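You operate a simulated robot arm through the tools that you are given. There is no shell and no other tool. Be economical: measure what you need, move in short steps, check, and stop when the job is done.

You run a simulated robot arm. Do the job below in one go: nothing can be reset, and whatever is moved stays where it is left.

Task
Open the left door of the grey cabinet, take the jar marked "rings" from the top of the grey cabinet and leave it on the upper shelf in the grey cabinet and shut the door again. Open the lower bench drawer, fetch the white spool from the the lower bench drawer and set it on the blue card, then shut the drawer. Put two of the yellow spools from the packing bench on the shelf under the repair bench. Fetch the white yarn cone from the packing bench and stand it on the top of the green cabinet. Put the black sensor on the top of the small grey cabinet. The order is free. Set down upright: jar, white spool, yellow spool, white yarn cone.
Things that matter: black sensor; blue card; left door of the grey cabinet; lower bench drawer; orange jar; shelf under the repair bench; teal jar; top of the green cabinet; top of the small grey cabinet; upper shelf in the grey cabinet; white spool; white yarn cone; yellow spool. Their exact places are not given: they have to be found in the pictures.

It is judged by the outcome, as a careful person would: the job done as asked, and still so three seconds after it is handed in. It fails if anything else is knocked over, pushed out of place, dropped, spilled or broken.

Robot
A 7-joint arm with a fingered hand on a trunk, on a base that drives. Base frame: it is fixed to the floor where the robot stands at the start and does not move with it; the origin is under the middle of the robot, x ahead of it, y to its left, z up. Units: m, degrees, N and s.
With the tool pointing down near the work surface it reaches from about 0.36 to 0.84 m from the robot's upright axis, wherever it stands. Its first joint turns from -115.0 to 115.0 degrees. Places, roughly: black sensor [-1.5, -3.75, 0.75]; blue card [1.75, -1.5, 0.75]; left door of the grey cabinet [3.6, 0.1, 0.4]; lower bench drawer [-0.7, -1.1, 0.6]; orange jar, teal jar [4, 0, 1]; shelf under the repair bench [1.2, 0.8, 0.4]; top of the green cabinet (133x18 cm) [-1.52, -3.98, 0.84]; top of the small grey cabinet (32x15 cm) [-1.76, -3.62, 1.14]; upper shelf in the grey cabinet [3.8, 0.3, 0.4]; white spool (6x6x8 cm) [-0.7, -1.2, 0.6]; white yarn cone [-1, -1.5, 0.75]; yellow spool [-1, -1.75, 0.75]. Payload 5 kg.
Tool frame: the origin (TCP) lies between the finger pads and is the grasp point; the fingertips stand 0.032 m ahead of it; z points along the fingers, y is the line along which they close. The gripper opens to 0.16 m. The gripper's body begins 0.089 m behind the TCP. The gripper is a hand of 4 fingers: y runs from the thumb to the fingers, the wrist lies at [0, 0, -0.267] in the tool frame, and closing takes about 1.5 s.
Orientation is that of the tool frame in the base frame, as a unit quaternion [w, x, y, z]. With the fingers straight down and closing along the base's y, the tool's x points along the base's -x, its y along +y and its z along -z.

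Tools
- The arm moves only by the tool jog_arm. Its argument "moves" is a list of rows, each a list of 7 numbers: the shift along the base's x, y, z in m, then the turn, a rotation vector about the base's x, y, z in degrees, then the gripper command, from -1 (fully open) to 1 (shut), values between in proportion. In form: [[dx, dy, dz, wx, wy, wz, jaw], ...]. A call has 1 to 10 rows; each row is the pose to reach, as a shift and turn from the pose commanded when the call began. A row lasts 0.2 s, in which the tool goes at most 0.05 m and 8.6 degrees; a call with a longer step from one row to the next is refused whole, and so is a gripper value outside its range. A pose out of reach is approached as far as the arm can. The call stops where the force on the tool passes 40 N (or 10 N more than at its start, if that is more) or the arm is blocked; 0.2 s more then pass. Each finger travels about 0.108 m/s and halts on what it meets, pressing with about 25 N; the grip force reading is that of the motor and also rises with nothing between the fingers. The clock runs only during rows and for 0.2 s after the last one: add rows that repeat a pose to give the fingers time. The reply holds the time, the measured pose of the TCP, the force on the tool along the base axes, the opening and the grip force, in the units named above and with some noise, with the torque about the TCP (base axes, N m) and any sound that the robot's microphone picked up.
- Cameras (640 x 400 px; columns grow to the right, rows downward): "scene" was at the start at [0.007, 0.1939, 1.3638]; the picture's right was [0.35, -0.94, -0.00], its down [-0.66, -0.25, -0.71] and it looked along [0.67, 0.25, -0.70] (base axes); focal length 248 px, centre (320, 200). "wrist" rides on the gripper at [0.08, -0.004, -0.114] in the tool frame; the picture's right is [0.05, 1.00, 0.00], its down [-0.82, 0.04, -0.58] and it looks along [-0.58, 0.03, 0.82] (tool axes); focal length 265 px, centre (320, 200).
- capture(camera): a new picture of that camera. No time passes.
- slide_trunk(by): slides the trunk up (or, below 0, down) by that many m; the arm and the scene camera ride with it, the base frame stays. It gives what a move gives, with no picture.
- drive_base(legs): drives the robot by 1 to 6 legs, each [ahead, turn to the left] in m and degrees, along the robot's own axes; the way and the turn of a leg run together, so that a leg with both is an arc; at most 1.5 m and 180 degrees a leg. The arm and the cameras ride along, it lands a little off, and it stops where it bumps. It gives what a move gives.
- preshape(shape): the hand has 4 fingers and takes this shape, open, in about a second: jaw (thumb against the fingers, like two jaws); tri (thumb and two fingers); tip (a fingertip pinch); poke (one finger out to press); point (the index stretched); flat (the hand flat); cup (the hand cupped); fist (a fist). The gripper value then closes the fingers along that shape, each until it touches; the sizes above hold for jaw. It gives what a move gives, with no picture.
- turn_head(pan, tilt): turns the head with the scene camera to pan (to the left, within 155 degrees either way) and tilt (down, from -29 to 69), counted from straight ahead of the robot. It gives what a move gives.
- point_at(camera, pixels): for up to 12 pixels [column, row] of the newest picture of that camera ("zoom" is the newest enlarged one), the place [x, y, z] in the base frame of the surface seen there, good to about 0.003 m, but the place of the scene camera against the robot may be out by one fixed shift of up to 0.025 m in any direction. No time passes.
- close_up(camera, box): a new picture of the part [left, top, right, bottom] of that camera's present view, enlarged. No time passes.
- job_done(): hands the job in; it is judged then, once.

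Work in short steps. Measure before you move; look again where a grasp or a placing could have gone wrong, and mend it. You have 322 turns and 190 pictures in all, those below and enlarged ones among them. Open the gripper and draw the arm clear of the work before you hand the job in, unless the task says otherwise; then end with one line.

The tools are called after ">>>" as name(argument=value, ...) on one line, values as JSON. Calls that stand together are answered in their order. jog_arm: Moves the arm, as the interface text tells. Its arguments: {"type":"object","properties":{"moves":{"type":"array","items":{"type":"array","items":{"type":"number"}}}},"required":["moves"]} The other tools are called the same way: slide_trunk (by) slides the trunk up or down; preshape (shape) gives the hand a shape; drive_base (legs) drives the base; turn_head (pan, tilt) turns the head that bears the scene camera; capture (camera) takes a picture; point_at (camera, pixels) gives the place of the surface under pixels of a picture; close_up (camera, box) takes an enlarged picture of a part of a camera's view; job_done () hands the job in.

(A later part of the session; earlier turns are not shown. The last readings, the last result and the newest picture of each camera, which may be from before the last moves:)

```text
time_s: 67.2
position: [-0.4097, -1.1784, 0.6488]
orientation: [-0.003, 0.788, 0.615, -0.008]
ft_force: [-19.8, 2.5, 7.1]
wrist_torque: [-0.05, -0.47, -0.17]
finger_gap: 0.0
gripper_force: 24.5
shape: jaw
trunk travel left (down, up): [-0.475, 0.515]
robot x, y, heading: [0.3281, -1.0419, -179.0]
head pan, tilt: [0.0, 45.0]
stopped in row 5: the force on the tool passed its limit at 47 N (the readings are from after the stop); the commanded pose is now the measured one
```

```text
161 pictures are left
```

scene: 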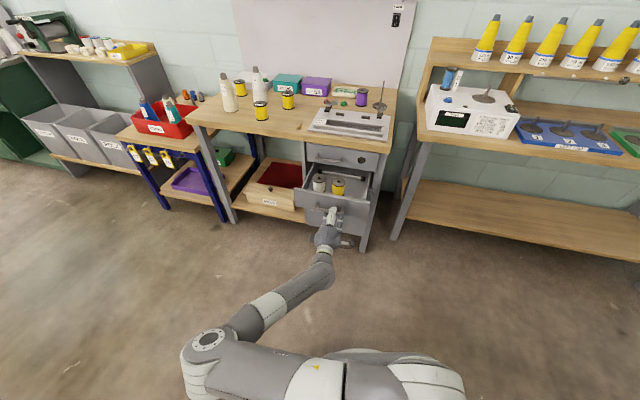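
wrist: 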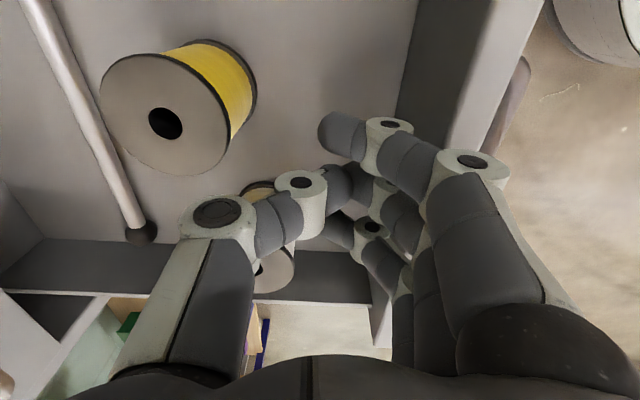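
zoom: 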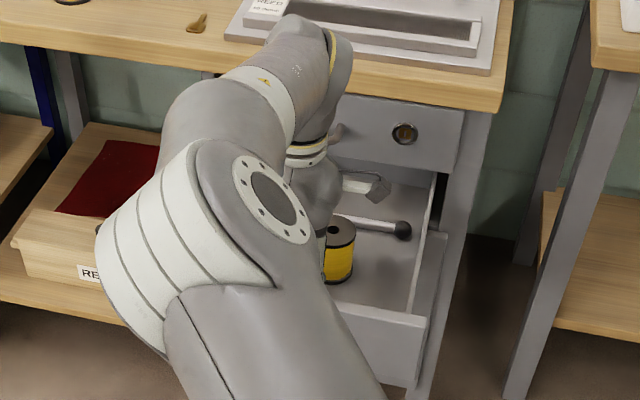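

One step was too long; I resend with shorter ones.

>>> jog_arm(moves=[[-0.012, 0.003, 0, 0, 0, 0, 1], [-0.012, 0.003, 0.045, 0, 0, 0, 1], [-0.012, 0.003, 0.09, 0, 0, 0, 1], [-0.012, -0.02, 0.125, 0, 0, 0, 0.5], [-0.012, -0.03, 0.16, 0, 0, 0, 0], [-0.012, -0.03, 0.16, 0, 0, 0, -0.3]])

>>> capture(camera="wrist")

```text
time_s: 68.6
position: [-0.4173, -1.2098, 0.8093]
orientation: [-0.001, 0.787, 0.617, -0.005]
ft_force: [0.3, 0.4, 0.4]
wrist_torque: [-0.04, 0.03, 0.02]
finger_gap: 0.1035
gripper_force: 0.0
shape: jaw
trunk travel left (down, up): [-0.475, 0.515]
robot x, y, heading: [0.324, -1.0424, -179.1]
head pan, tilt: [0.0, 45.0]
```

```text
160 pictures are left
```

wrist: 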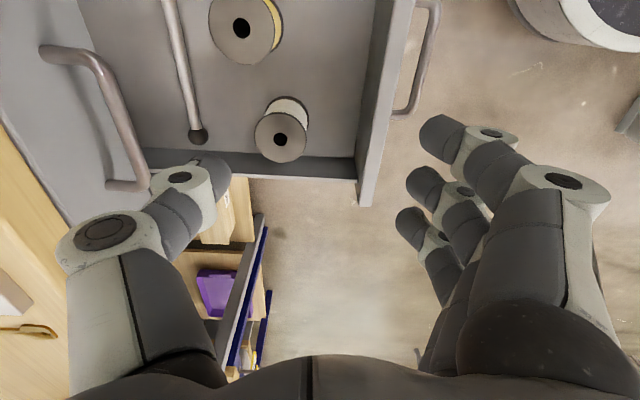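

>>> point_at(camera="wrist", pixels=[[262, 138], [301, 138], [281, 117], [281, 158], [240, 5], [240, 55], [380, 60], [395, 60], [130, 120], [125, 185], [250, 165], [330, 120]])

```text
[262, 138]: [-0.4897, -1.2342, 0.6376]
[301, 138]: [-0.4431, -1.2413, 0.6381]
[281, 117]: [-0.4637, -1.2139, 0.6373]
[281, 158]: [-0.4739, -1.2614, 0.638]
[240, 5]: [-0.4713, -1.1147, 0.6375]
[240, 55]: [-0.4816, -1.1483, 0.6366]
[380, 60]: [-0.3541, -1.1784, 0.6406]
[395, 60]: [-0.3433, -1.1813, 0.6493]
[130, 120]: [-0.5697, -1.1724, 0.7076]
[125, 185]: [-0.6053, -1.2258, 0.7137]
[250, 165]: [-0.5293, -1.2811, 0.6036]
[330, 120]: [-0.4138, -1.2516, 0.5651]
```

White spool top centre is (-0.467,-1.238,0.638). I move above it and lower to TCP z≈0.615.

>>> jog_arm(moves=[[-0.025, -0.014, 0, 0, 0, 0, -0.3], [-0.05, -0.028, -0.02, 0, 0, 0, -0.3], [-0.05, -0.028, -0.065, 0, 0, 0, -0.3], [-0.05, -0.028, -0.11, 0, 0, 0, -0.3], [-0.05, -0.028, -0.155, 0, 0, 0, -0.3], [-0.05, -0.028, -0.192, 0, 0, 0, -0.3]])

>>> capture(camera="wrist")

```text
time_s: 70.0
position: [-0.4664, -1.2393, 0.6139]
orientation: [-0.001, 0.787, 0.617, -0.004]
ft_force: [0.1, 1.2, 0.2]
wrist_torque: [-0.04, 0.02, -0.01]
finger_gap: 0.1035
gripper_force: 0.0
shape: jaw
trunk travel left (down, up): [-0.475, 0.515]
robot x, y, heading: [0.3284, -1.0395, -179.1]
head pan, tilt: [0.0, 45.0]
```

```text
159 pictures are left
```

wrist: 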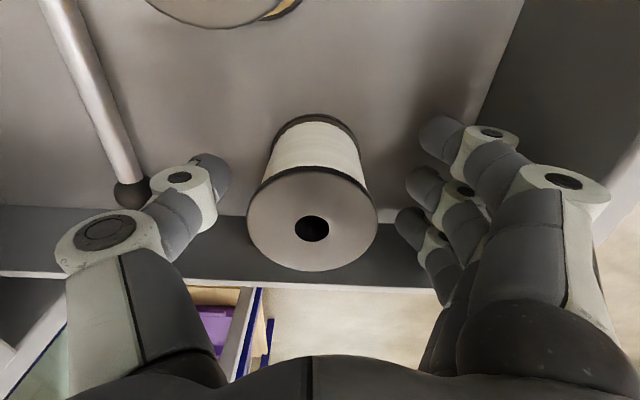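

The spool is centred between thumb and fingers. I close and lift.

>>> jog_arm(moves=[[0, 0, 0, 0, 0, 0, 0.3], [0, 0, 0, 0, 0, 0, 0.8], [0, 0, 0, 0, 0, 0, 0.8], [0, 0, 0, 0, 0, 0, 0.8], [0, 0, 0, 0, 0, 0, 0.8]])

>>> jog_arm(moves=[[0, 0, 0.02, 0, 0, 0, 0.8], [0, 0, 0.06, 0, 0, 0, 0.8], [0, 0, 0.1, 0, 0, 0, 0.8], [0, 0, 0.145, 0, 0, 0, 0.8], [0, 0, 0.19, 0, 0, 0, 0.8], [0.03, 0, 0.23, 0, 0, 0, 0.8], [0.06, 0, 0.25, 0, 0, 0, 0.8]])

>>> capture(camera="wrist")

```text
time_s: 71.2
position: [-0.4655, -1.2392, 0.614]
orientation: [-0.001, 0.787, 0.617, -0.005]
ft_force: [-0.8, -0.1, 0.4]
wrist_torque: [0.0, 0.01, -0.02]
finger_gap: 0.0414
gripper_force: 25.2
shape: jaw
trunk travel left (down, up): [-0.475, 0.515]
robot x, y, heading: [0.3257, -1.0413, -179.4]
head pan, tilt: [0.0, 45.0]
```

```text
time_s: 72.8
position: [-0.408, -1.2422, 0.865]
orientation: [-0.001, 0.787, 0.617, -0.005]
ft_force: [0.2, -0.1, -1.2]
wrist_torque: [-0.02, -0.01, 0.0]
finger_gap: 0.0413
gripper_force: 24.7
shape: jaw
trunk travel left (down, up): [-0.475, 0.515]
robot x, y, heading: [0.3276, -1.0439, -178.9]
head pan, tilt: [0.0, 45.0]
```

```text
158 pictures are left
```

wrist: 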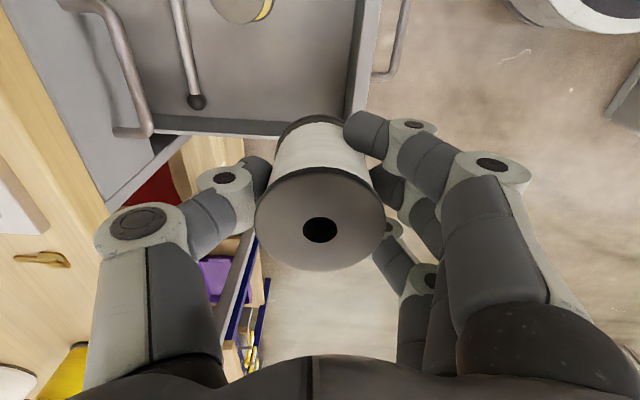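

Spool is held firmly. I raise the trunk for travel, then drive out past the bin's west side, heading south.

>>> slide_trunk(by=0.3)

>>> drive_base(legs=[[0, 60], [0.6, 0], [0, 30], [0.55, 0], [0, 60]])

>>> turn_head(pan=30, tilt=40)

>>> capture(camera="scene")

```text
time_s: 75.8
position: [-0.4079, -1.242, 1.1641]
orientation: [0.0, 0.787, 0.617, -0.005]
ft_force: [0.5, 0.1, -1.5]
wrist_torque: [0.0, -0.02, 0.01]
finger_gap: 0.0411
gripper_force: 24.8
shape: jaw
trunk travel left (down, up): [-0.775, 0.215]
robot x, y, heading: [0.3281, -1.0441, -179.2]
head pan, tilt: [0.0, 45.0]
```

```text
time_s: 88.9
position: [0.8225, -2.3173, 1.164]
orientation: [0.004, -0.411, 0.912, -0.001]
ft_force: [-0.3, -0.4, -1.3]
wrist_torque: [0.01, -0.01, -0.02]
finger_gap: 0.0405
gripper_force: 24.8
shape: jaw
trunk travel left (down, up): [-0.775, 0.215]
robot x, y, heading: [0.0748, -2.1541, -26.7]
head pan, tilt: [0.0, 45.0]
```

```text
time_s: 89.8
position: [0.8207, -2.3186, 1.1642]
orientation: [0.005, -0.41, 0.912, -0.002]
ft_force: [-0.4, -0.6, -0.1]
wrist_torque: [0.01, -0.03, -0.03]
finger_gap: 0.0407
gripper_force: 25.2
shape: jaw
trunk travel left (down, up): [-0.775, 0.215]
robot x, y, heading: [0.0792, -2.1529, -26.8]
head pan, tilt: [30.0, 40.0]
```

```text
157 pictures are left
```

scene: 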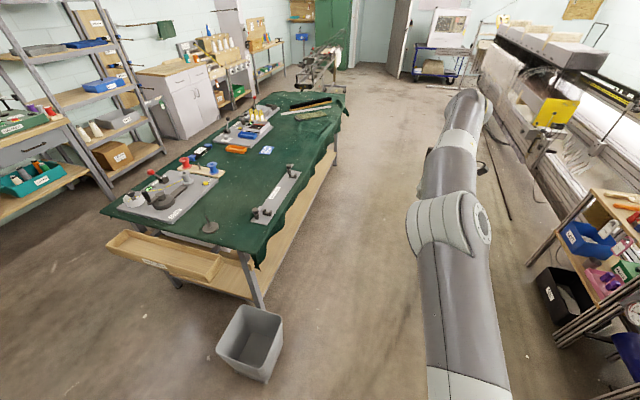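

I measure the table's south edge, card, and the lane's right-hand obstacles.

>>> point_at(camera="scene", pixels=[[266, 150], [255, 258], [300, 205], [335, 140], [345, 100], [330, 195], [530, 255], [555, 335], [560, 170], [475, 110], [320, 230], [420, 150]])

```text
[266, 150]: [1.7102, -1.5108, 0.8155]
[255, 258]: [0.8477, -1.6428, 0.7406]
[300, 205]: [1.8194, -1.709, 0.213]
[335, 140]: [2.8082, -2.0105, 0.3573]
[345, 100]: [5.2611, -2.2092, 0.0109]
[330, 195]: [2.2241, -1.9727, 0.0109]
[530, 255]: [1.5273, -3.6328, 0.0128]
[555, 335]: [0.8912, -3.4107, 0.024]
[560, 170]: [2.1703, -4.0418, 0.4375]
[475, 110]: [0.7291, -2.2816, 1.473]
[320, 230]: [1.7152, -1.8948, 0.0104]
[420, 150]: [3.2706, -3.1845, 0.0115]
```

The lane south of the table is clear. I drive to about (1.6,-2.25) and turn to face the card.

>>> drive_base(legs=[[0, 24], [1.5, 0], [0, 88]])

>>> turn_head(pan=0, tilt=50)

>>> capture(camera="scene")

>>> capture(camera="wrist")

```text
time_s: 102.1
position: [1.39, -1.4549, 1.165]
orientation: [-0.004, 0.988, -0.156, -0.003]
ft_force: [-0.1, -0.5, -0.8]
wrist_torque: [0.03, -0.01, 0.04]
finger_gap: 0.0404
gripper_force: 25.0
shape: jaw
trunk travel left (down, up): [-0.775, 0.215]
robot x, y, heading: [1.5394, -2.1988, 87.0]
head pan, tilt: [30.0, 40.0]
```

```text
time_s: 103.0
position: [1.3906, -1.4557, 1.1659]
orientation: [-0.004, 0.988, -0.156, -0.003]
ft_force: [0.3, 0.4, -1.0]
wrist_torque: [0.01, -0.01, -0.04]
finger_gap: 0.0405
gripper_force: 25.0
shape: jaw
trunk travel left (down, up): [-0.775, 0.215]
robot x, y, heading: [1.537, -2.2038, 86.7]
head pan, tilt: [0.0, 50.0]
```

```text
156 pictures are left
```

scene: 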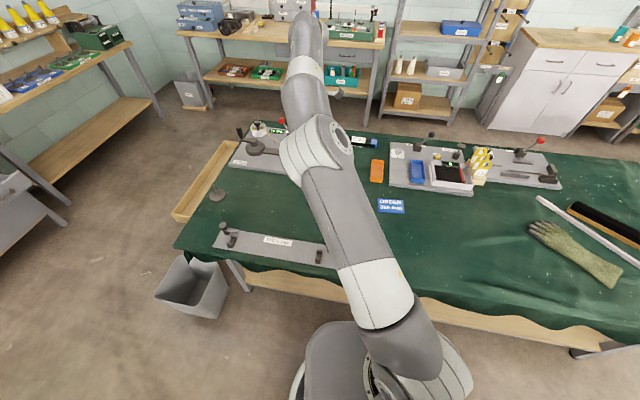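

```text
155 pictures are left
```

wrist: 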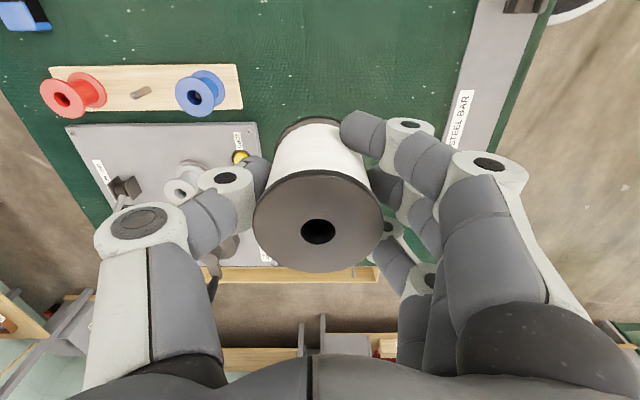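

I move the hand right, toward the card, staying high, then look.

>>> jog_arm(moves=[[0.045, -0.01, 0, 0, 0, 0, 0.8], [0.09, -0.02, -0.01, 0, 0, 0, 0.8], [0.135, -0.03, -0.02, 0, 0, 0, 0.8], [0.18, -0.035, -0.03, 0, 0, 0, 0.8], [0.225, -0.035, -0.04, 0, 0, 0, 0.8], [0.27, -0.035, -0.05, 0, 0, 0, 0.8], [0.315, -0.035, -0.06, 0, 0, 0, 0.8], [0.34, -0.035, -0.06, 0, 0, 0, 0.8]])

>>> capture(camera="wrist")

>>> capture(camera="scene")

```text
time_s: 104.8
position: [1.7329, -1.4898, 1.1058]
orientation: [-0.005, 0.988, -0.155, -0.003]
ft_force: [-0.1, -0.7, -0.3]
wrist_torque: [0.01, 0.02, 0.0]
finger_gap: 0.04
gripper_force: 25.2
shape: jaw
trunk travel left (down, up): [-0.775, 0.215]
robot x, y, heading: [1.5362, -2.2029, 86.8]
head pan, tilt: [0.0, 50.0]
```

```text
154 pictures are left
```

wrist: 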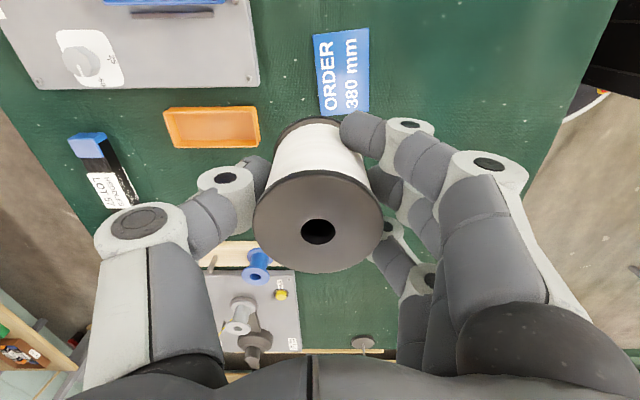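

```text
153 pictures are left
```

scene: 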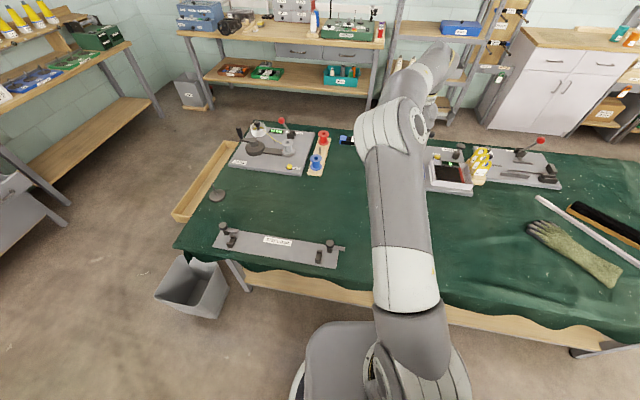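

The blue card shows at (342,72) in the wrist view. I measure its centre and corners.

>>> point_at(camera="wrist", pixels=[[342, 72], [316, 36], [366, 30], [322, 112], [367, 110], [315, 160], [315, 270]])

```text
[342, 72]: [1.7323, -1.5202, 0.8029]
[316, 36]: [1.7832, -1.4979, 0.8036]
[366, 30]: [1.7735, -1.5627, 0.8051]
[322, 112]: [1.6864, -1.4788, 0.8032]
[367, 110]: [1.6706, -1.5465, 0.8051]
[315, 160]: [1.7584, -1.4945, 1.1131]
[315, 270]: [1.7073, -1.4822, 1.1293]
```

Card centre is (1.729,-1.521,0.804). I lower over it; spool bottom is ~5 cm below the TCP.

>>> jog_arm(moves=[[-0.004, -0.031, 0, 0, 0, 0, 0.8], [-0.004, -0.031, -0.045, 0, 0, 0, 0.8], [-0.004, -0.031, -0.09, 0, 0, 0, 0.8], [-0.004, -0.031, -0.135, 0, 0, 0, 0.8], [-0.004, -0.031, -0.18, 0, 0, 0, 0.8], [-0.004, -0.031, -0.22, 0, 0, 0, 0.8], [-0.004, -0.031, -0.24, 0, 0, 0, 0.8]])

>>> jog_arm(moves=[[0, 0, -0.004, 0, 0, 0, 0.8], [0, 0, -0.008, 0, 0, 0, 0.8], [0, 0, -0.012, 0, 0, 0, 0.8]])

>>> capture(camera="wrist")

```text
time_s: 106.4
position: [1.7246, -1.524, 0.8653]
orientation: [-0.004, 0.988, -0.156, -0.003]
ft_force: [-0.5, -0.2, -0.6]
wrist_torque: [-0.02, -0.01, 0.0]
finger_gap: 0.04
gripper_force: 25.0
shape: jaw
trunk travel left (down, up): [-0.775, 0.215]
robot x, y, heading: [1.5386, -2.2032, 87.0]
head pan, tilt: [0.0, 50.0]
```

```text
time_s: 107.2
position: [1.7266, -1.5239, 0.8534]
orientation: [-0.004, 0.988, -0.154, -0.002]
ft_force: [-0.1, 0.3, -1.2]
wrist_torque: [0.0, 0.01, 0.02]
finger_gap: 0.0403
gripper_force: 25.4
shape: jaw
trunk travel left (down, up): [-0.775, 0.215]
robot x, y, heading: [1.5388, -2.2014, 87.1]
head pan, tilt: [0.0, 50.0]
```

```text
152 pictures are left
```

wrist: 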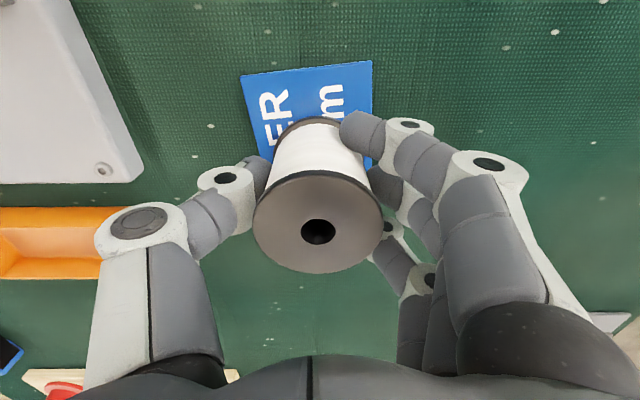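

No contact yet; I lower a few more millimetres until force appears.

>>> jog_arm(moves=[[0, 0, -0.003, 0, 0, 0, 0.8], [0, 0, -0.006, 0, 0, 0, 0.8]])

>>> close_up(camera="scene", box=[340, 100, 480, 220])

```text
time_s: 107.8
position: [1.7268, -1.5224, 0.8502]
orientation: [-0.008, 0.988, -0.155, -0.003]
ft_force: [-2.6, 0.1, 29.2]
wrist_torque: [0.0, 0.15, 0.0]
finger_gap: 0.0411
gripper_force: 25.0
shape: jaw
trunk travel left (down, up): [-0.775, 0.215]
robot x, y, heading: [1.5397, -2.204, 86.7]
head pan, tilt: [0.0, 50.0]
```

```text
3.33 times, centred on (410, 160) of scene
```

zoom: 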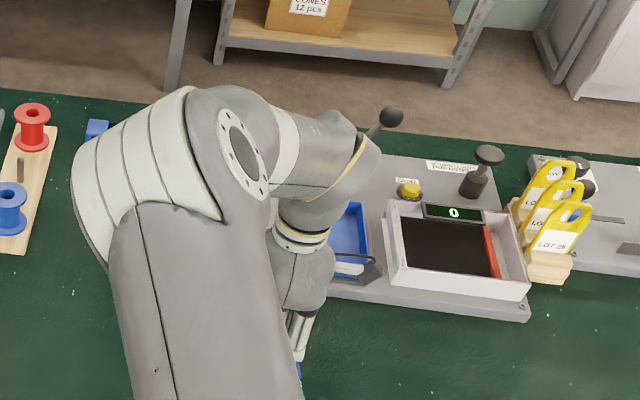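

Contact made (29 N). I relieve 3 mm, open, and rise.

>>> jog_arm(moves=[[0, 0, 0.003, 0, 0, 0, 0.8], [0, 0, 0.003, 0, 0, 0, 0.3], [0, 0, 0.003, 0, 0, 0, -0.2], [0, 0, 0.003, 0, 0, 0, -0.2], [0, 0, 0.003, 0, 0, 0, -0.2], [0, 0, 0.04, 0, 0, 0, -0.2], [0, 0, 0.09, 0, 0, 0, -0.2], [0, 0, 0.14, 0, 0, 0, -0.2], [0, 0, 0.19, 0, 0, 0, -0.2]])

>>> capture(camera="wrist")

```text
time_s: 109.8
position: [1.7266, -1.5225, 1.0358]
orientation: [-0.003, 0.988, -0.155, -0.004]
ft_force: [-0.9, 0.1, 0.9]
wrist_torque: [0.05, 0.0, 0.0]
finger_gap: 0.0957
gripper_force: 0.1
shape: jaw
trunk travel left (down, up): [-0.775, 0.215]
robot x, y, heading: [1.5377, -2.2037, 86.4]
head pan, tilt: [0.0, 50.0]
```

```text
150 pictures are left
```

wrist: 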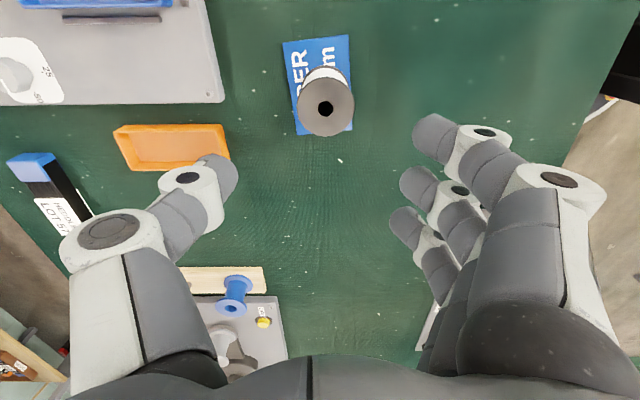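

White spool stands upright on the blue card. Next the grey cabinet (visible upper right). I look east to plan the route.

>>> turn_head(pan=-45, tilt=28)

>>> capture(camera="scene")

```text
time_s: 111.0
position: [1.7269, -1.5211, 1.0353]
orientation: [-0.003, 0.988, -0.156, -0.003]
ft_force: [0.5, 0.1, 0.9]
wrist_torque: [-0.01, 0.02, 0.0]
finger_gap: 0.0954
gripper_force: 0.0
shape: jaw
trunk travel left (down, up): [-0.775, 0.215]
robot x, y, heading: [1.5366, -2.2039, 86.8]
head pan, tilt: [-45.0, 28.0]
```

```text
149 pictures are left
```

scene: 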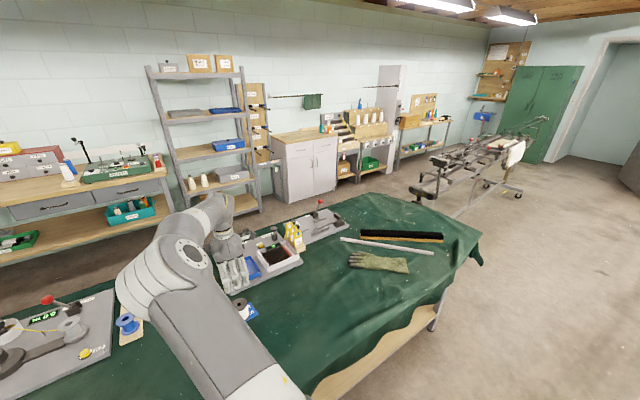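

I measure table corners, cart extents, cabinet front and jars.

>>> point_at(camera="scene", pixels=[[480, 232], [385, 194], [440, 325], [413, 190], [455, 215], [505, 200], [285, 200], [335, 185], [312, 170], [330, 128], [275, 138], [440, 160]])

>>> close_up(camera="scene", box=[250, 80, 410, 220])

```text
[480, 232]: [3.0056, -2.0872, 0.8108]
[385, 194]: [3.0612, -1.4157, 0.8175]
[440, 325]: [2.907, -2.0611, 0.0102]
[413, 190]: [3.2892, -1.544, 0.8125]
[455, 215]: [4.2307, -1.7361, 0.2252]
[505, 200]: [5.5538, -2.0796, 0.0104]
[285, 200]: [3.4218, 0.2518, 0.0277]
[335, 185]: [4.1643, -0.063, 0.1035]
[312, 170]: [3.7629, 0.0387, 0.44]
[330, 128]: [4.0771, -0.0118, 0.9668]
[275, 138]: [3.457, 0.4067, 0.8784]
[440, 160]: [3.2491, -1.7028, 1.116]
```

```text
2.86 times, centred on (330, 150) of scene
```

zoom: 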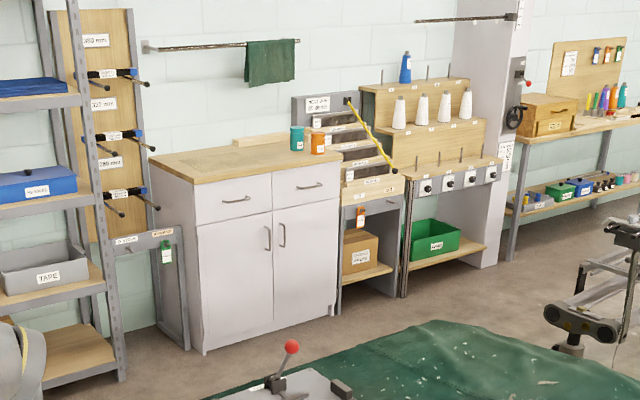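

The cart blocks the east side, so I go back west: next shut the drawer and take a yellow spool. I raise the hand and drive back around the bin.

>>> slide_trunk(by=0.12)

>>> drive_base(legs=[[0, 91], [1.47, 0], [0, -88], [0.8, 0], [0, -38], [0.38, 0]])

```text
time_s: 112.5
position: [1.7259, -1.5207, 1.1564]
orientation: [-0.004, 0.988, -0.156, -0.003]
ft_force: [-0.7, -0.7, -0.4]
wrist_torque: [0.0, -0.02, -0.03]
finger_gap: 0.0955
gripper_force: 0.1
shape: jaw
trunk travel left (down, up): [-0.895, 0.095]
robot x, y, heading: [1.5389, -2.2039, 86.6]
head pan, tilt: [-45.0, 28.0]
```

```text
time_s: 134.9
position: [0.9357, -0.5334, 1.1559]
orientation: [-0.005, 0.884, -0.468, -0.002]
ft_force: [0.0, -0.2, 0.6]
wrist_torque: [-0.01, 0.01, -0.03]
finger_gap: 0.0954
gripper_force: 0.1
shape: jaw
trunk travel left (down, up): [-0.895, 0.095]
robot x, y, heading: [0.3692, -0.9541, 48.7]
head pan, tilt: [-45.0, 28.0]
```

I turn to face the bench and look.

>>> drive_base(legs=[[0, 131]])

>>> slide_trunk(by=-0.3)

>>> turn_head(pan=0, tilt=45)

>>> capture(camera="scene")

```text
time_s: 140.6
position: [-0.3141, -0.7619, 1.1564]
orientation: [-0.001, 0.811, 0.585, -0.005]
ft_force: [0.1, -0.7, -0.2]
wrist_torque: [0.0, -0.03, 0.01]
finger_gap: 0.0956
gripper_force: 0.2
shape: jaw
trunk travel left (down, up): [-0.895, 0.095]
robot x, y, heading: [0.3648, -0.9515, 176.3]
head pan, tilt: [-45.0, 28.0]
```

```text
time_s: 143.6
position: [-0.314, -0.7612, 0.8564]
orientation: [-0.001, 0.811, 0.586, -0.005]
ft_force: [0.7, -0.1, 0.6]
wrist_torque: [0.02, 0.01, -0.02]
finger_gap: 0.0954
gripper_force: 0.1
shape: jaw
trunk travel left (down, up): [-0.595, 0.395]
robot x, y, heading: [0.3638, -0.9565, 176.4]
head pan, tilt: [-45.0, 28.0]
```

```text
time_s: 144.7
position: [-0.314, -0.7607, 0.8565]
orientation: [-0.001, 0.811, 0.586, -0.004]
ft_force: [-0.8, 0.5, 0.7]
wrist_torque: [0.02, 0.02, 0.01]
finger_gap: 0.0956
gripper_force: 0.0
shape: jaw
trunk travel left (down, up): [-0.595, 0.395]
robot x, y, heading: [0.3669, -0.957, 176.4]
head pan, tilt: [0.0, 45.0]
```

```text
147 pictures are left
```

scene: 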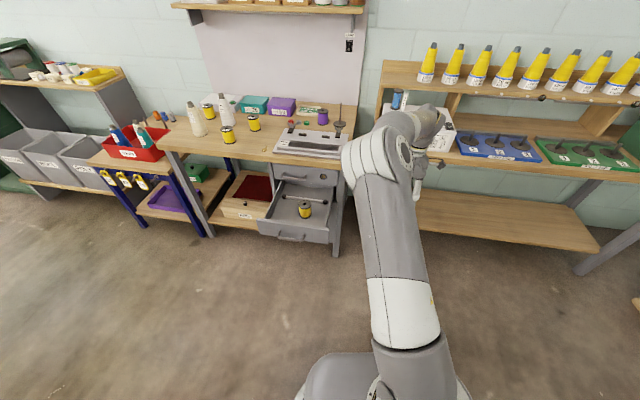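

Drawer is open with the yellow spool inside. I tilt the closed fingers toward the bench and move in front of the panel, right of its handle.

>>> jog_arm(moves=[[0.02, -0.04, 0, 0, 7, 0, 0.2], [0.04, -0.08, 0, 0, 14, 0, 0.6], [0.06, -0.12, 0, 0, 21, 0, 1], [0.07, -0.16, -0.01, 0, 28, 0, 1], [0.075, -0.2, -0.03, 0, 35, 0, 1], [0.075, -0.235, -0.06, 0, 42, 0, 1], [0.075, -0.265, -0.095, 0, 49, 0, 1], [0.075, -0.29, -0.135, 0, 54, 0, 1], [0.075, -0.305, -0.175, 0, 58, 0, 1], [0.075, -0.315, -0.215, 0, 60, 0, 1]])

>>> capture(camera="wrist")

>>> close_up(camera="scene", box=[230, 140, 420, 270])

```text
time_s: 146.9
position: [-0.2378, -1.0766, 0.6389]
orientation: [-0.293, 0.698, 0.509, -0.409]
ft_force: [0.8, -0.5, 0.0]
wrist_torque: [0.0, -0.07, 0.07]
finger_gap: 0.0
gripper_force: 25.1
shape: jaw
trunk travel left (down, up): [-0.595, 0.395]
robot x, y, heading: [0.3663, -0.9549, 176.4]
head pan, tilt: [0.0, 45.0]
```

```text
146 pictures are left
```

wrist: 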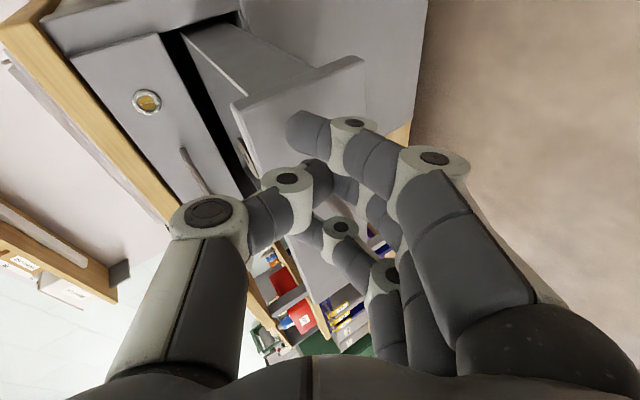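

```text
3.08 times, centred on (325, 205) of scene
```

zoom: 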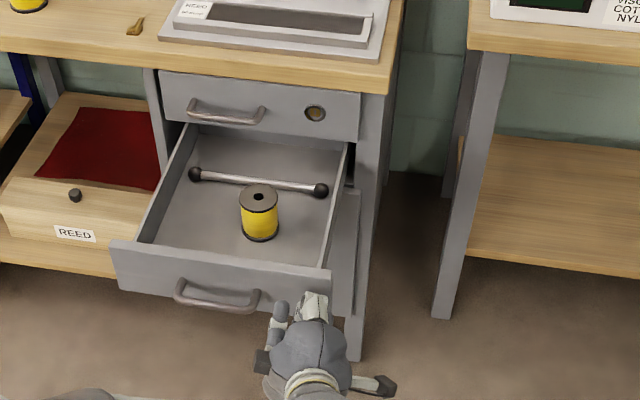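

The hand faces the right end of the panel. I shift left a little and push along the drawer axis.

>>> jog_arm(moves=[[0, -0.03, -0.015, 0, 0, 0, 1], [-0.03, -0.023, -0.015, 0, 0, 0, 1], [-0.06, -0.016, -0.015, 0, 0, 0, 1], [-0.09, -0.009, -0.015, 0, 0, 0, 1], [-0.12, -0.002, -0.015, 0, 0, 0, 1], [-0.15, 0.005, -0.015, 0, 0, 0, 1], [-0.18, 0.012, -0.015, 0, 0, 0, 1], [-0.21, 0.019, -0.015, 0, 0, 0, 1]])

>>> close_up(camera="scene", box=[230, 140, 420, 270])

```text
time_s: 148.7
position: [-0.4502, -1.0579, 0.6252]
orientation: [-0.294, 0.699, 0.507, -0.409]
ft_force: [0.0, 0.5, -0.7]
wrist_torque: [-0.01, -0.01, 0.01]
finger_gap: 0.0
gripper_force: 25.5
shape: jaw
trunk travel left (down, up): [-0.595, 0.395]
robot x, y, heading: [0.3682, -0.9514, 176.3]
head pan, tilt: [0.0, 45.0]
```

```text
3.08 times, centred on (325, 205) of scene
```

zoom: 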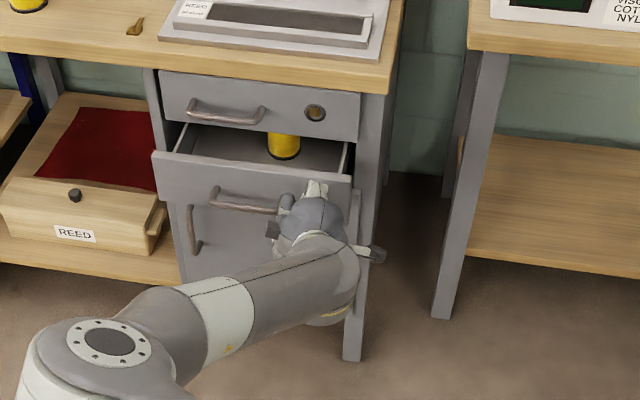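

It closes smoothly; I push the remaining ~10 cm.

>>> jog_arm(moves=[[-0.025, 0.006, 0, 0, 0, 0, 1], [-0.05, 0.012, 0, 0, 0, 0, 1], [-0.07, 0.016, 0, 0, 0, 0, 1], [-0.085, 0.02, 0, 0, 0, 0, 1], [-0.1, 0.023, 0, 0, 0, 0, 1], [-0.115, 0.026, 0, 0, 0, 0, 1], [-0.125, 0.029, 0, 0, 0, 0, 1]])

>>> close_up(camera="scene", box=[230, 140, 420, 270])

```text
time_s: 150.0
position: [-0.547, -1.0374, 0.6199]
orientation: [-0.291, 0.701, 0.509, -0.406]
ft_force: [23.4, -2.3, 2.2]
wrist_torque: [0.04, -0.06, -0.9]
finger_gap: 0.0001
gripper_force: 25.4
shape: jaw
trunk travel left (down, up): [-0.595, 0.395]
robot x, y, heading: [0.3644, -0.9546, 176.5]
head pan, tilt: [0.0, 45.0]
stopped in row 6: the force on the tool passed its limit at 53 N (the readings are from after the stop); the commanded pose is now the measured one
```

```text
3.08 times, centred on (325, 205) of scene
```

zoom: 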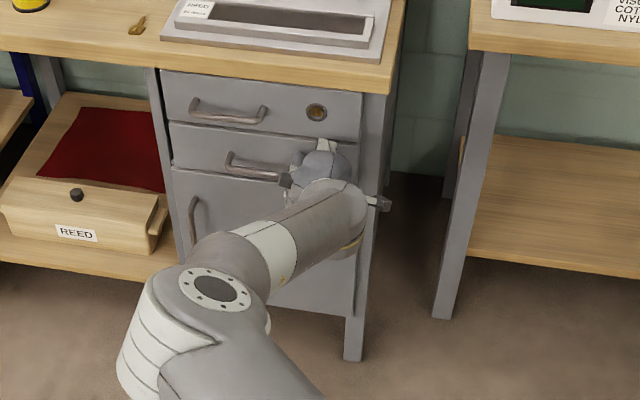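

The drawer is shut (force stop at the end). I back away and straighten the hand downward again, rising.

>>> jog_arm(moves=[[0.04, -0.005, 0, 0, 0, 0, 1], [0.085, -0.01, 0, 0, 0, 0, 1], [0.13, 0, 0.01, 0, -8, 0, 0.6], [0.17, 0.01, 0.03, 0, -16, 0, 0.3], [0.2, 0.02, 0.06, 0, -24, 0, 0], [0.21, 0.02, 0.1, 0, -32, 0, -0.1], [0.21, 0.02, 0.145, 0, -40, 0, -0.1], [0.21, 0.02, 0.19, 0, -48, 0, -0.1], [0.21, 0.02, 0.23, 0, -54, 0, -0.1], [0.21, 0.02, 0.26, 0, -60, 0, -0.1]])

>>> slide_trunk(by=0.25)

```text
time_s: 152.2
position: [-0.34, -1.0144, 0.8829]
orientation: [0.0, 0.811, 0.586, -0.001]
ft_force: [0.2, -0.1, -0.1]
wrist_torque: [-0.01, 0.01, -0.01]
finger_gap: 0.0876
gripper_force: 0.1
shape: jaw
trunk travel left (down, up): [-0.595, 0.395]
robot x, y, heading: [0.3682, -0.9564, 176.3]
head pan, tilt: [0.0, 45.0]
```

```text
time_s: 154.8
position: [-0.3409, -1.0152, 1.1335]
orientation: [0.002, 0.81, 0.586, -0.003]
ft_force: [0.2, 0.2, 0.3]
wrist_torque: [-0.02, 0.02, 0.03]
finger_gap: 0.0878
gripper_force: 0.1
shape: jaw
trunk travel left (down, up): [-0.845, 0.145]
robot x, y, heading: [0.3676, -0.9543, 176.5]
head pan, tilt: [0.0, 45.0]
```

I drive to about (-0.2,-1.35) facing the bench with the hand above the items.

>>> drive_base(legs=[[0, 38.5], [0.68, 0], [0, -35]])

>>> capture(camera="wrist")

>>> capture(camera="scene")

```text
time_s: 161.9
position: [-0.9006, -1.4203, 1.1345]
orientation: [0.002, 0.797, 0.604, -0.002]
ft_force: [-0.4, 0.3, -0.4]
wrist_torque: [-0.03, -0.02, -0.01]
finger_gap: 0.0874
gripper_force: 0.0
shape: jaw
trunk travel left (down, up): [-0.845, 0.145]
robot x, y, heading: [-0.1962, -1.3337, 179.0]
head pan, tilt: [0.0, 45.0]
```

```text
142 pictures are left
```

wrist: 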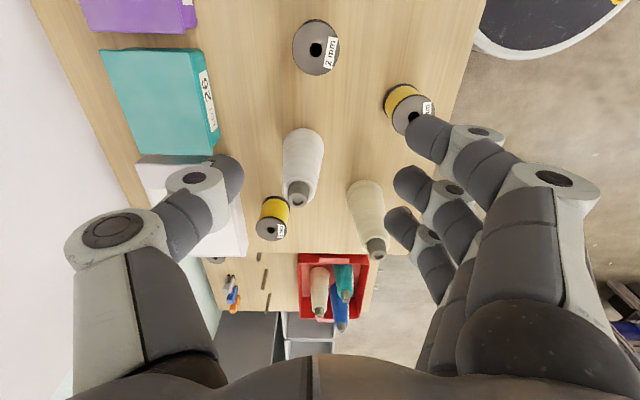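

```text
141 pictures are left
```

scene: 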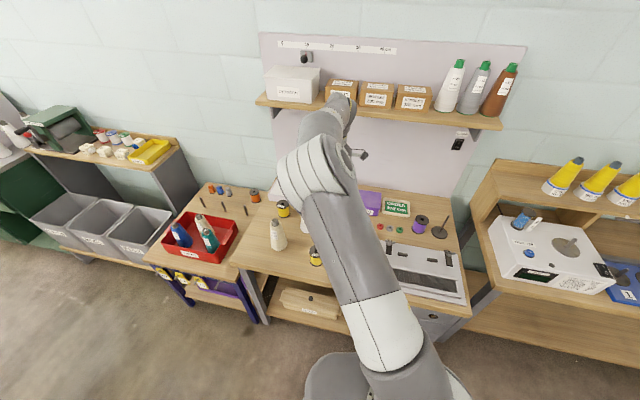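

I measure the two nearer yellow spools, (317,47) and (410,110), and the cones with the wrist camera.

>>> point_at(camera="wrist", pixels=[[300, 47], [335, 47], [317, 24], [317, 72], [396, 115], [412, 92], [425, 105], [298, 200], [376, 246], [350, 100], [272, 230]])

>>> close_up(camera="wrist", box=[240, 0, 460, 270])

```text
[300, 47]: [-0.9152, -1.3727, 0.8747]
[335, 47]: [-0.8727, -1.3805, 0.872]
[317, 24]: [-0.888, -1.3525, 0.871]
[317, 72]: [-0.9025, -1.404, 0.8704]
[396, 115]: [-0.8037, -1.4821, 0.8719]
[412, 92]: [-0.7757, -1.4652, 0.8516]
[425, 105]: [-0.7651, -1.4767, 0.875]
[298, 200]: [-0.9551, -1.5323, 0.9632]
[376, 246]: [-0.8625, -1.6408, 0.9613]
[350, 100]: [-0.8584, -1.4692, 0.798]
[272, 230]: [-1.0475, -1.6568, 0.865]
```

```text
1.48 times, centred on (350, 135) of wrist
```

zoom: 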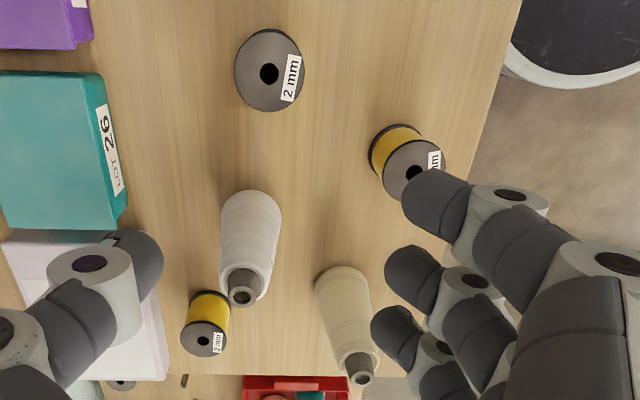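

Spool B top centre ≈(-0.782,-1.483,0.872), bench at 0.798. I go over it and stop slightly above to check.

>>> jog_arm(moves=[[0.04, -0.02, 0, 0, 0, 0, -0.25], [0.08, -0.043, 0, 0, 0, 0, -0.25], [0.119, -0.064, -0.02, 0, 0, 0, -0.25], [0.119, -0.064, -0.065, 0, 0, 0, -0.25], [0.119, -0.064, -0.11, 0, 0, 0, -0.25], [0.119, -0.064, -0.155, 0, 0, 0, -0.25], [0.119, -0.064, -0.19, 0, 0, 0, -0.25]])

>>> capture(camera="wrist")

```text
time_s: 163.5
position: [-0.7843, -1.4867, 0.9438]
orientation: [0.001, 0.797, 0.604, -0.003]
ft_force: [-0.7, -0.2, -0.2]
wrist_torque: [-0.02, -0.01, 0.02]
finger_gap: 0.0995
gripper_force: 0.2
shape: jaw
trunk travel left (down, up): [-0.845, 0.145]
robot x, y, heading: [-0.1986, -1.3309, 179.1]
head pan, tilt: [0.0, 45.0]
```

```text
139 pictures are left
```

wrist: 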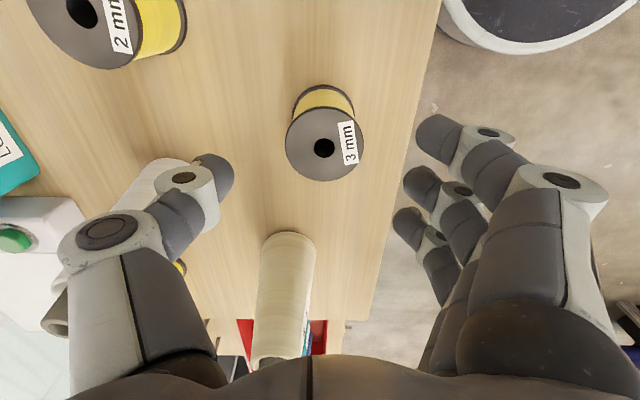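

I verify the spool centre and then descend to grasp.

>>> point_at(camera="wrist", pixels=[[288, 145], [362, 150], [325, 112], [322, 180], [172, 165], [62, 315]])

>>> jog_arm(moves=[[0.002, 0.003, -0.04, 0, 0, 0, -0.25], [0.002, 0.003, -0.075, 0, 0, 0, -0.25], [0.002, 0.003, -0.097, 0, 0, 0, -0.25], [0.002, 0.003, -0.097, 0, 0, 0, 0.3], [0.002, 0.003, -0.097, 0, 0, 0, 0.8], [0.002, 0.003, -0.097, 0, 0, 0, 0.8], [0.002, 0.003, -0.097, 0, 0, 0, 0.8], [0.002, 0.003, -0.097, 0, 0, 0, 0.8]])

>>> capture(camera="wrist")

```text
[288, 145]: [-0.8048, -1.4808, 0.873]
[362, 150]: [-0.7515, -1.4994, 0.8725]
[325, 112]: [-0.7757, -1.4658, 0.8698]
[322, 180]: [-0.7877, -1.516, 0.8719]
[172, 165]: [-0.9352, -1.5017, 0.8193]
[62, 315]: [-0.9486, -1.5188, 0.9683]
```

```text
time_s: 165.3
position: [-0.7769, -1.4821, 0.8468]
orientation: [0.001, 0.797, 0.604, -0.002]
ft_force: [-0.2, 0.1, 1.4]
wrist_torque: [-0.01, 0.0, 0.01]
finger_gap: 0.0363
gripper_force: 24.8
shape: jaw
trunk travel left (down, up): [-0.845, 0.145]
robot x, y, heading: [-0.1985, -1.3294, 179.3]
head pan, tilt: [0.0, 45.0]
```

```text
138 pictures are left
```

wrist: 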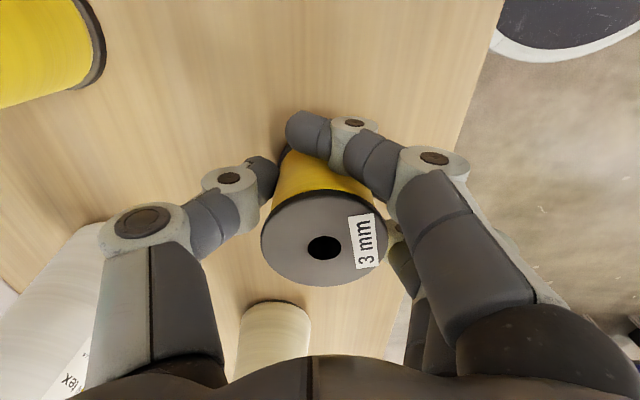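

Grip force is 25 N with gap 36 mm. I lift straight up and check.

>>> jog_arm(moves=[[0, 0, 0.03, 0, 0, 0, 0.8], [0, 0, 0.075, 0, 0, 0, 0.8], [0, 0, 0.12, 0, 0, 0, 0.8], [0, 0, 0.165, 0, 0, 0, 0.8], [0, 0, 0.21, 0, 0, 0, 0.8], [0, 0, 0.25, 0, 0, 0, 0.8], [0.03, 0, 0.28, 0, 0, 0, 0.8]])

>>> capture(camera="wrist")

```text
time_s: 166.9
position: [-0.7497, -1.4828, 1.1317]
orientation: [0.001, 0.797, 0.604, -0.002]
ft_force: [0.6, -0.1, -1.5]
wrist_torque: [0.02, 0.06, -0.01]
finger_gap: 0.0361
gripper_force: 25.1
shape: jaw
trunk travel left (down, up): [-0.845, 0.145]
robot x, y, heading: [-0.1974, -1.3297, 179.3]
head pan, tilt: [0.0, 45.0]
```

```text
137 pictures are left
```

wrist: 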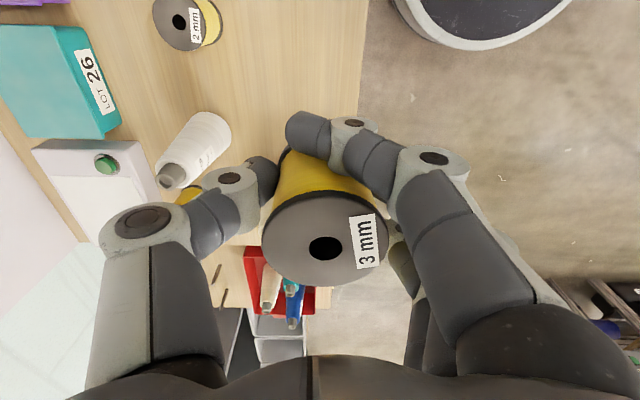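

Spool is held. I drive toward the repair bench and look at the shelf before approaching.

>>> drive_base(legs=[[-0.25, 0], [0, -89], [1.15, 0], [0, -90], [1.0, 0]])

>>> turn_head(pan=80, tilt=45)

>>> capture(camera="scene")

```text
time_s: 186.6
position: [1.6234, 0.0656, 1.1304]
orientation: [0.002, -0.629, 0.777, 0.002]
ft_force: [0.7, -0.4, -1.6]
wrist_torque: [-0.01, 0.02, 0.0]
finger_gap: 0.0355
gripper_force: 24.5
shape: jaw
trunk travel left (down, up): [-0.845, 0.145]
robot x, y, heading: [1.0751, -0.1228, 2.8]
head pan, tilt: [0.0, 45.0]
```

```text
time_s: 188.1
position: [1.6254, 0.0652, 1.1308]
orientation: [0.002, -0.628, 0.778, 0.002]
ft_force: [0.5, 1.2, -1.3]
wrist_torque: [0.0, 0.02, 0.0]
finger_gap: 0.0357
gripper_force: 25.1
shape: jaw
trunk travel left (down, up): [-0.845, 0.145]
robot x, y, heading: [1.0771, -0.1269, 2.9]
head pan, tilt: [80.0, 45.0]
```

```text
136 pictures are left
```

scene: 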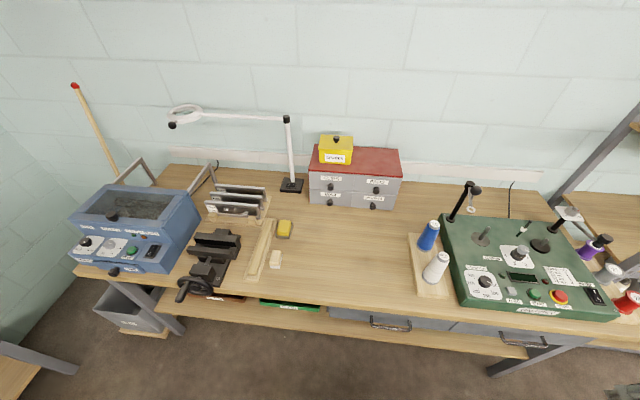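

I measure the bench front edge, shelf edge and the trays.

>>> point_at(camera="scene", pixels=[[350, 305], [350, 315], [350, 328], [420, 335], [290, 302], [230, 295], [300, 320], [400, 325], [220, 285], [465, 348], [330, 300], [175, 310]])

>>> close_up(camera="scene", box=[150, 260, 400, 400])

```text
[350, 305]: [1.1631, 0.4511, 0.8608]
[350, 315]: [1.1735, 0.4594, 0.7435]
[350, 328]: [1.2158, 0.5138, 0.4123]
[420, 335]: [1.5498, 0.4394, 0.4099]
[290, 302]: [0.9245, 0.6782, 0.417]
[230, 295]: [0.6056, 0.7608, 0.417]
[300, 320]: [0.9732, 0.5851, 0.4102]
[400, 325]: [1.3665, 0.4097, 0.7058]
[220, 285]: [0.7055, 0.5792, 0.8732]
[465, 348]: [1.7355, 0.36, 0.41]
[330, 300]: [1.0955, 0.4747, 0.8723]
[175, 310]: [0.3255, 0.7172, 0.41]
```

```text
2.56 times, centred on (275, 330) of scene
```

zoom: 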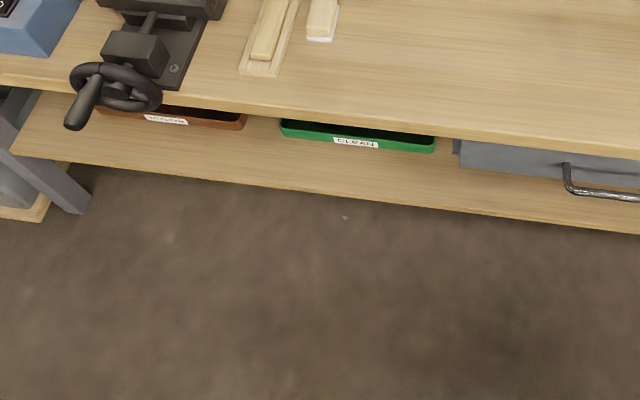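

The shelf (z≈0.41) lies set back under the bench edge, so the spool must be gripped with a tilted hand. I'll stand it on the free front of the repair bench near (1.1,0.56), regrip tilted, then place it. First raise a bit and turn to the bench.

>>> slide_trunk(by=0.1)

>>> drive_base(legs=[[0, 74]])

>>> capture(camera="wrist")

```text
time_s: 189.4
position: [1.624, 0.0656, 1.2294]
orientation: [0.002, -0.629, 0.778, 0.001]
ft_force: [0.5, 0.2, -0.8]
wrist_torque: [-0.01, -0.03, 0.02]
finger_gap: 0.0355
gripper_force: 24.5
shape: jaw
trunk travel left (down, up): [-0.945, 0.045]
robot x, y, heading: [1.0797, -0.1209, 2.8]
head pan, tilt: [80.0, 45.0]
```

```text
time_s: 193.0
position: [1.049, 0.4521, 1.2308]
orientation: [-0.001, 0.97, -0.243, -0.002]
ft_force: [-0.2, 0.2, -0.6]
wrist_torque: [0.02, -0.04, -0.03]
finger_gap: 0.0351
gripper_force: 24.6
shape: jaw
trunk travel left (down, up): [-0.945, 0.045]
robot x, y, heading: [1.0765, -0.1287, 76.2]
head pan, tilt: [80.0, 45.0]
```

```text
134 pictures are left
```

wrist: 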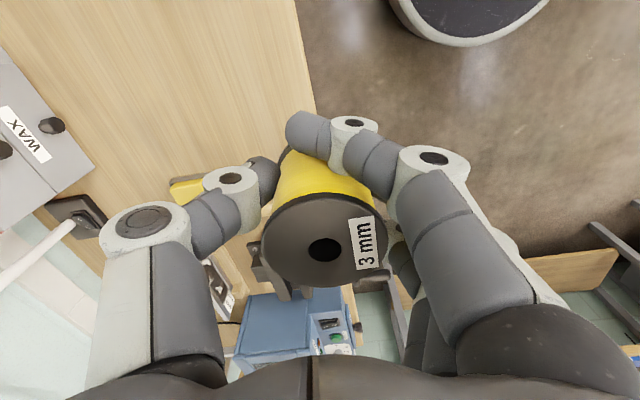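

I measure the bench surface and edge with the wrist camera.

>>> point_at(camera="wrist", pixels=[[297, 20], [308, 90], [250, 60], [200, 100], [160, 60], [185, 190], [325, 250]])

```text
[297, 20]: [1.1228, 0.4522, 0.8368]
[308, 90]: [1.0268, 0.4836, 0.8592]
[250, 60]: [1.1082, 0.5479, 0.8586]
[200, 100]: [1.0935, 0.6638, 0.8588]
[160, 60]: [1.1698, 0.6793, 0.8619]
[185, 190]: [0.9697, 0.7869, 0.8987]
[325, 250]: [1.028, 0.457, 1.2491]
```

Bench top is z 0.859. I set the spool down at about (1.12,0.55).

>>> jog_arm(moves=[[0.03, 0.035, 0, 0, 0, 0, 0.8], [0.06, 0.07, -0.01, 0, 0, 0, 0.8], [0.076, 0.098, -0.04, 0, 0, 0, 0.8], [0.076, 0.098, -0.085, 0, 0, 0, 0.8], [0.076, 0.098, -0.13, 0, 0, 0, 0.8], [0.076, 0.098, -0.175, 0, 0, 0, 0.8], [0.076, 0.098, -0.22, 0, 0, 0, 0.8], [0.076, 0.098, -0.265, 0, 0, 0, 0.8], [0.076, 0.098, -0.3, 0, 0, 0, 0.8], [0.076, 0.098, -0.313, 0, 0, 0, 0.8]])

>>> jog_arm(moves=[[0, 0, -0.004, 0, 0, 0, 0.8], [0, 0, -0.008, 0, 0, 0, 0.8], [0, 0, -0.011, 0, 0, 0, 0.8]])

```text
time_s: 195.2
position: [1.1231, 0.5504, 0.9194]
orientation: [-0.001, 0.97, -0.244, -0.002]
ft_force: [-0.3, 0.2, -1.1]
wrist_torque: [0.01, 0.02, -0.01]
finger_gap: 0.0353
gripper_force: 25.3
shape: jaw
trunk travel left (down, up): [-0.945, 0.045]
robot x, y, heading: [1.08, -0.1247, 76.7]
head pan, tilt: [80.0, 45.0]
```

```text
time_s: 196.0
position: [1.1242, 0.551, 0.9069]
orientation: [-0.001, 0.97, -0.244, -0.001]
ft_force: [0.9, -0.9, -1.2]
wrist_torque: [0.0, 0.0, -0.04]
finger_gap: 0.0354
gripper_force: 24.6
shape: jaw
trunk travel left (down, up): [-0.945, 0.045]
robot x, y, heading: [1.0808, -0.122, 76.6]
head pan, tilt: [80.0, 45.0]
```

>>> jog_arm(moves=[[0, 0, -0.003, 0, 0, 0, 0.8], [0, 0, -0.006, 0, 0, 0, 0.8]])

```text
time_s: 196.6
position: [1.124, 0.5514, 0.9038]
orientation: [-0.002, 0.97, -0.243, -0.002]
ft_force: [2.1, 0.1, 21.8]
wrist_torque: [-0.16, 0.36, 0.05]
finger_gap: 0.036
gripper_force: 25.0
shape: jaw
trunk travel left (down, up): [-0.945, 0.045]
robot x, y, heading: [1.0784, -0.127, 76.6]
head pan, tilt: [80.0, 45.0]
```

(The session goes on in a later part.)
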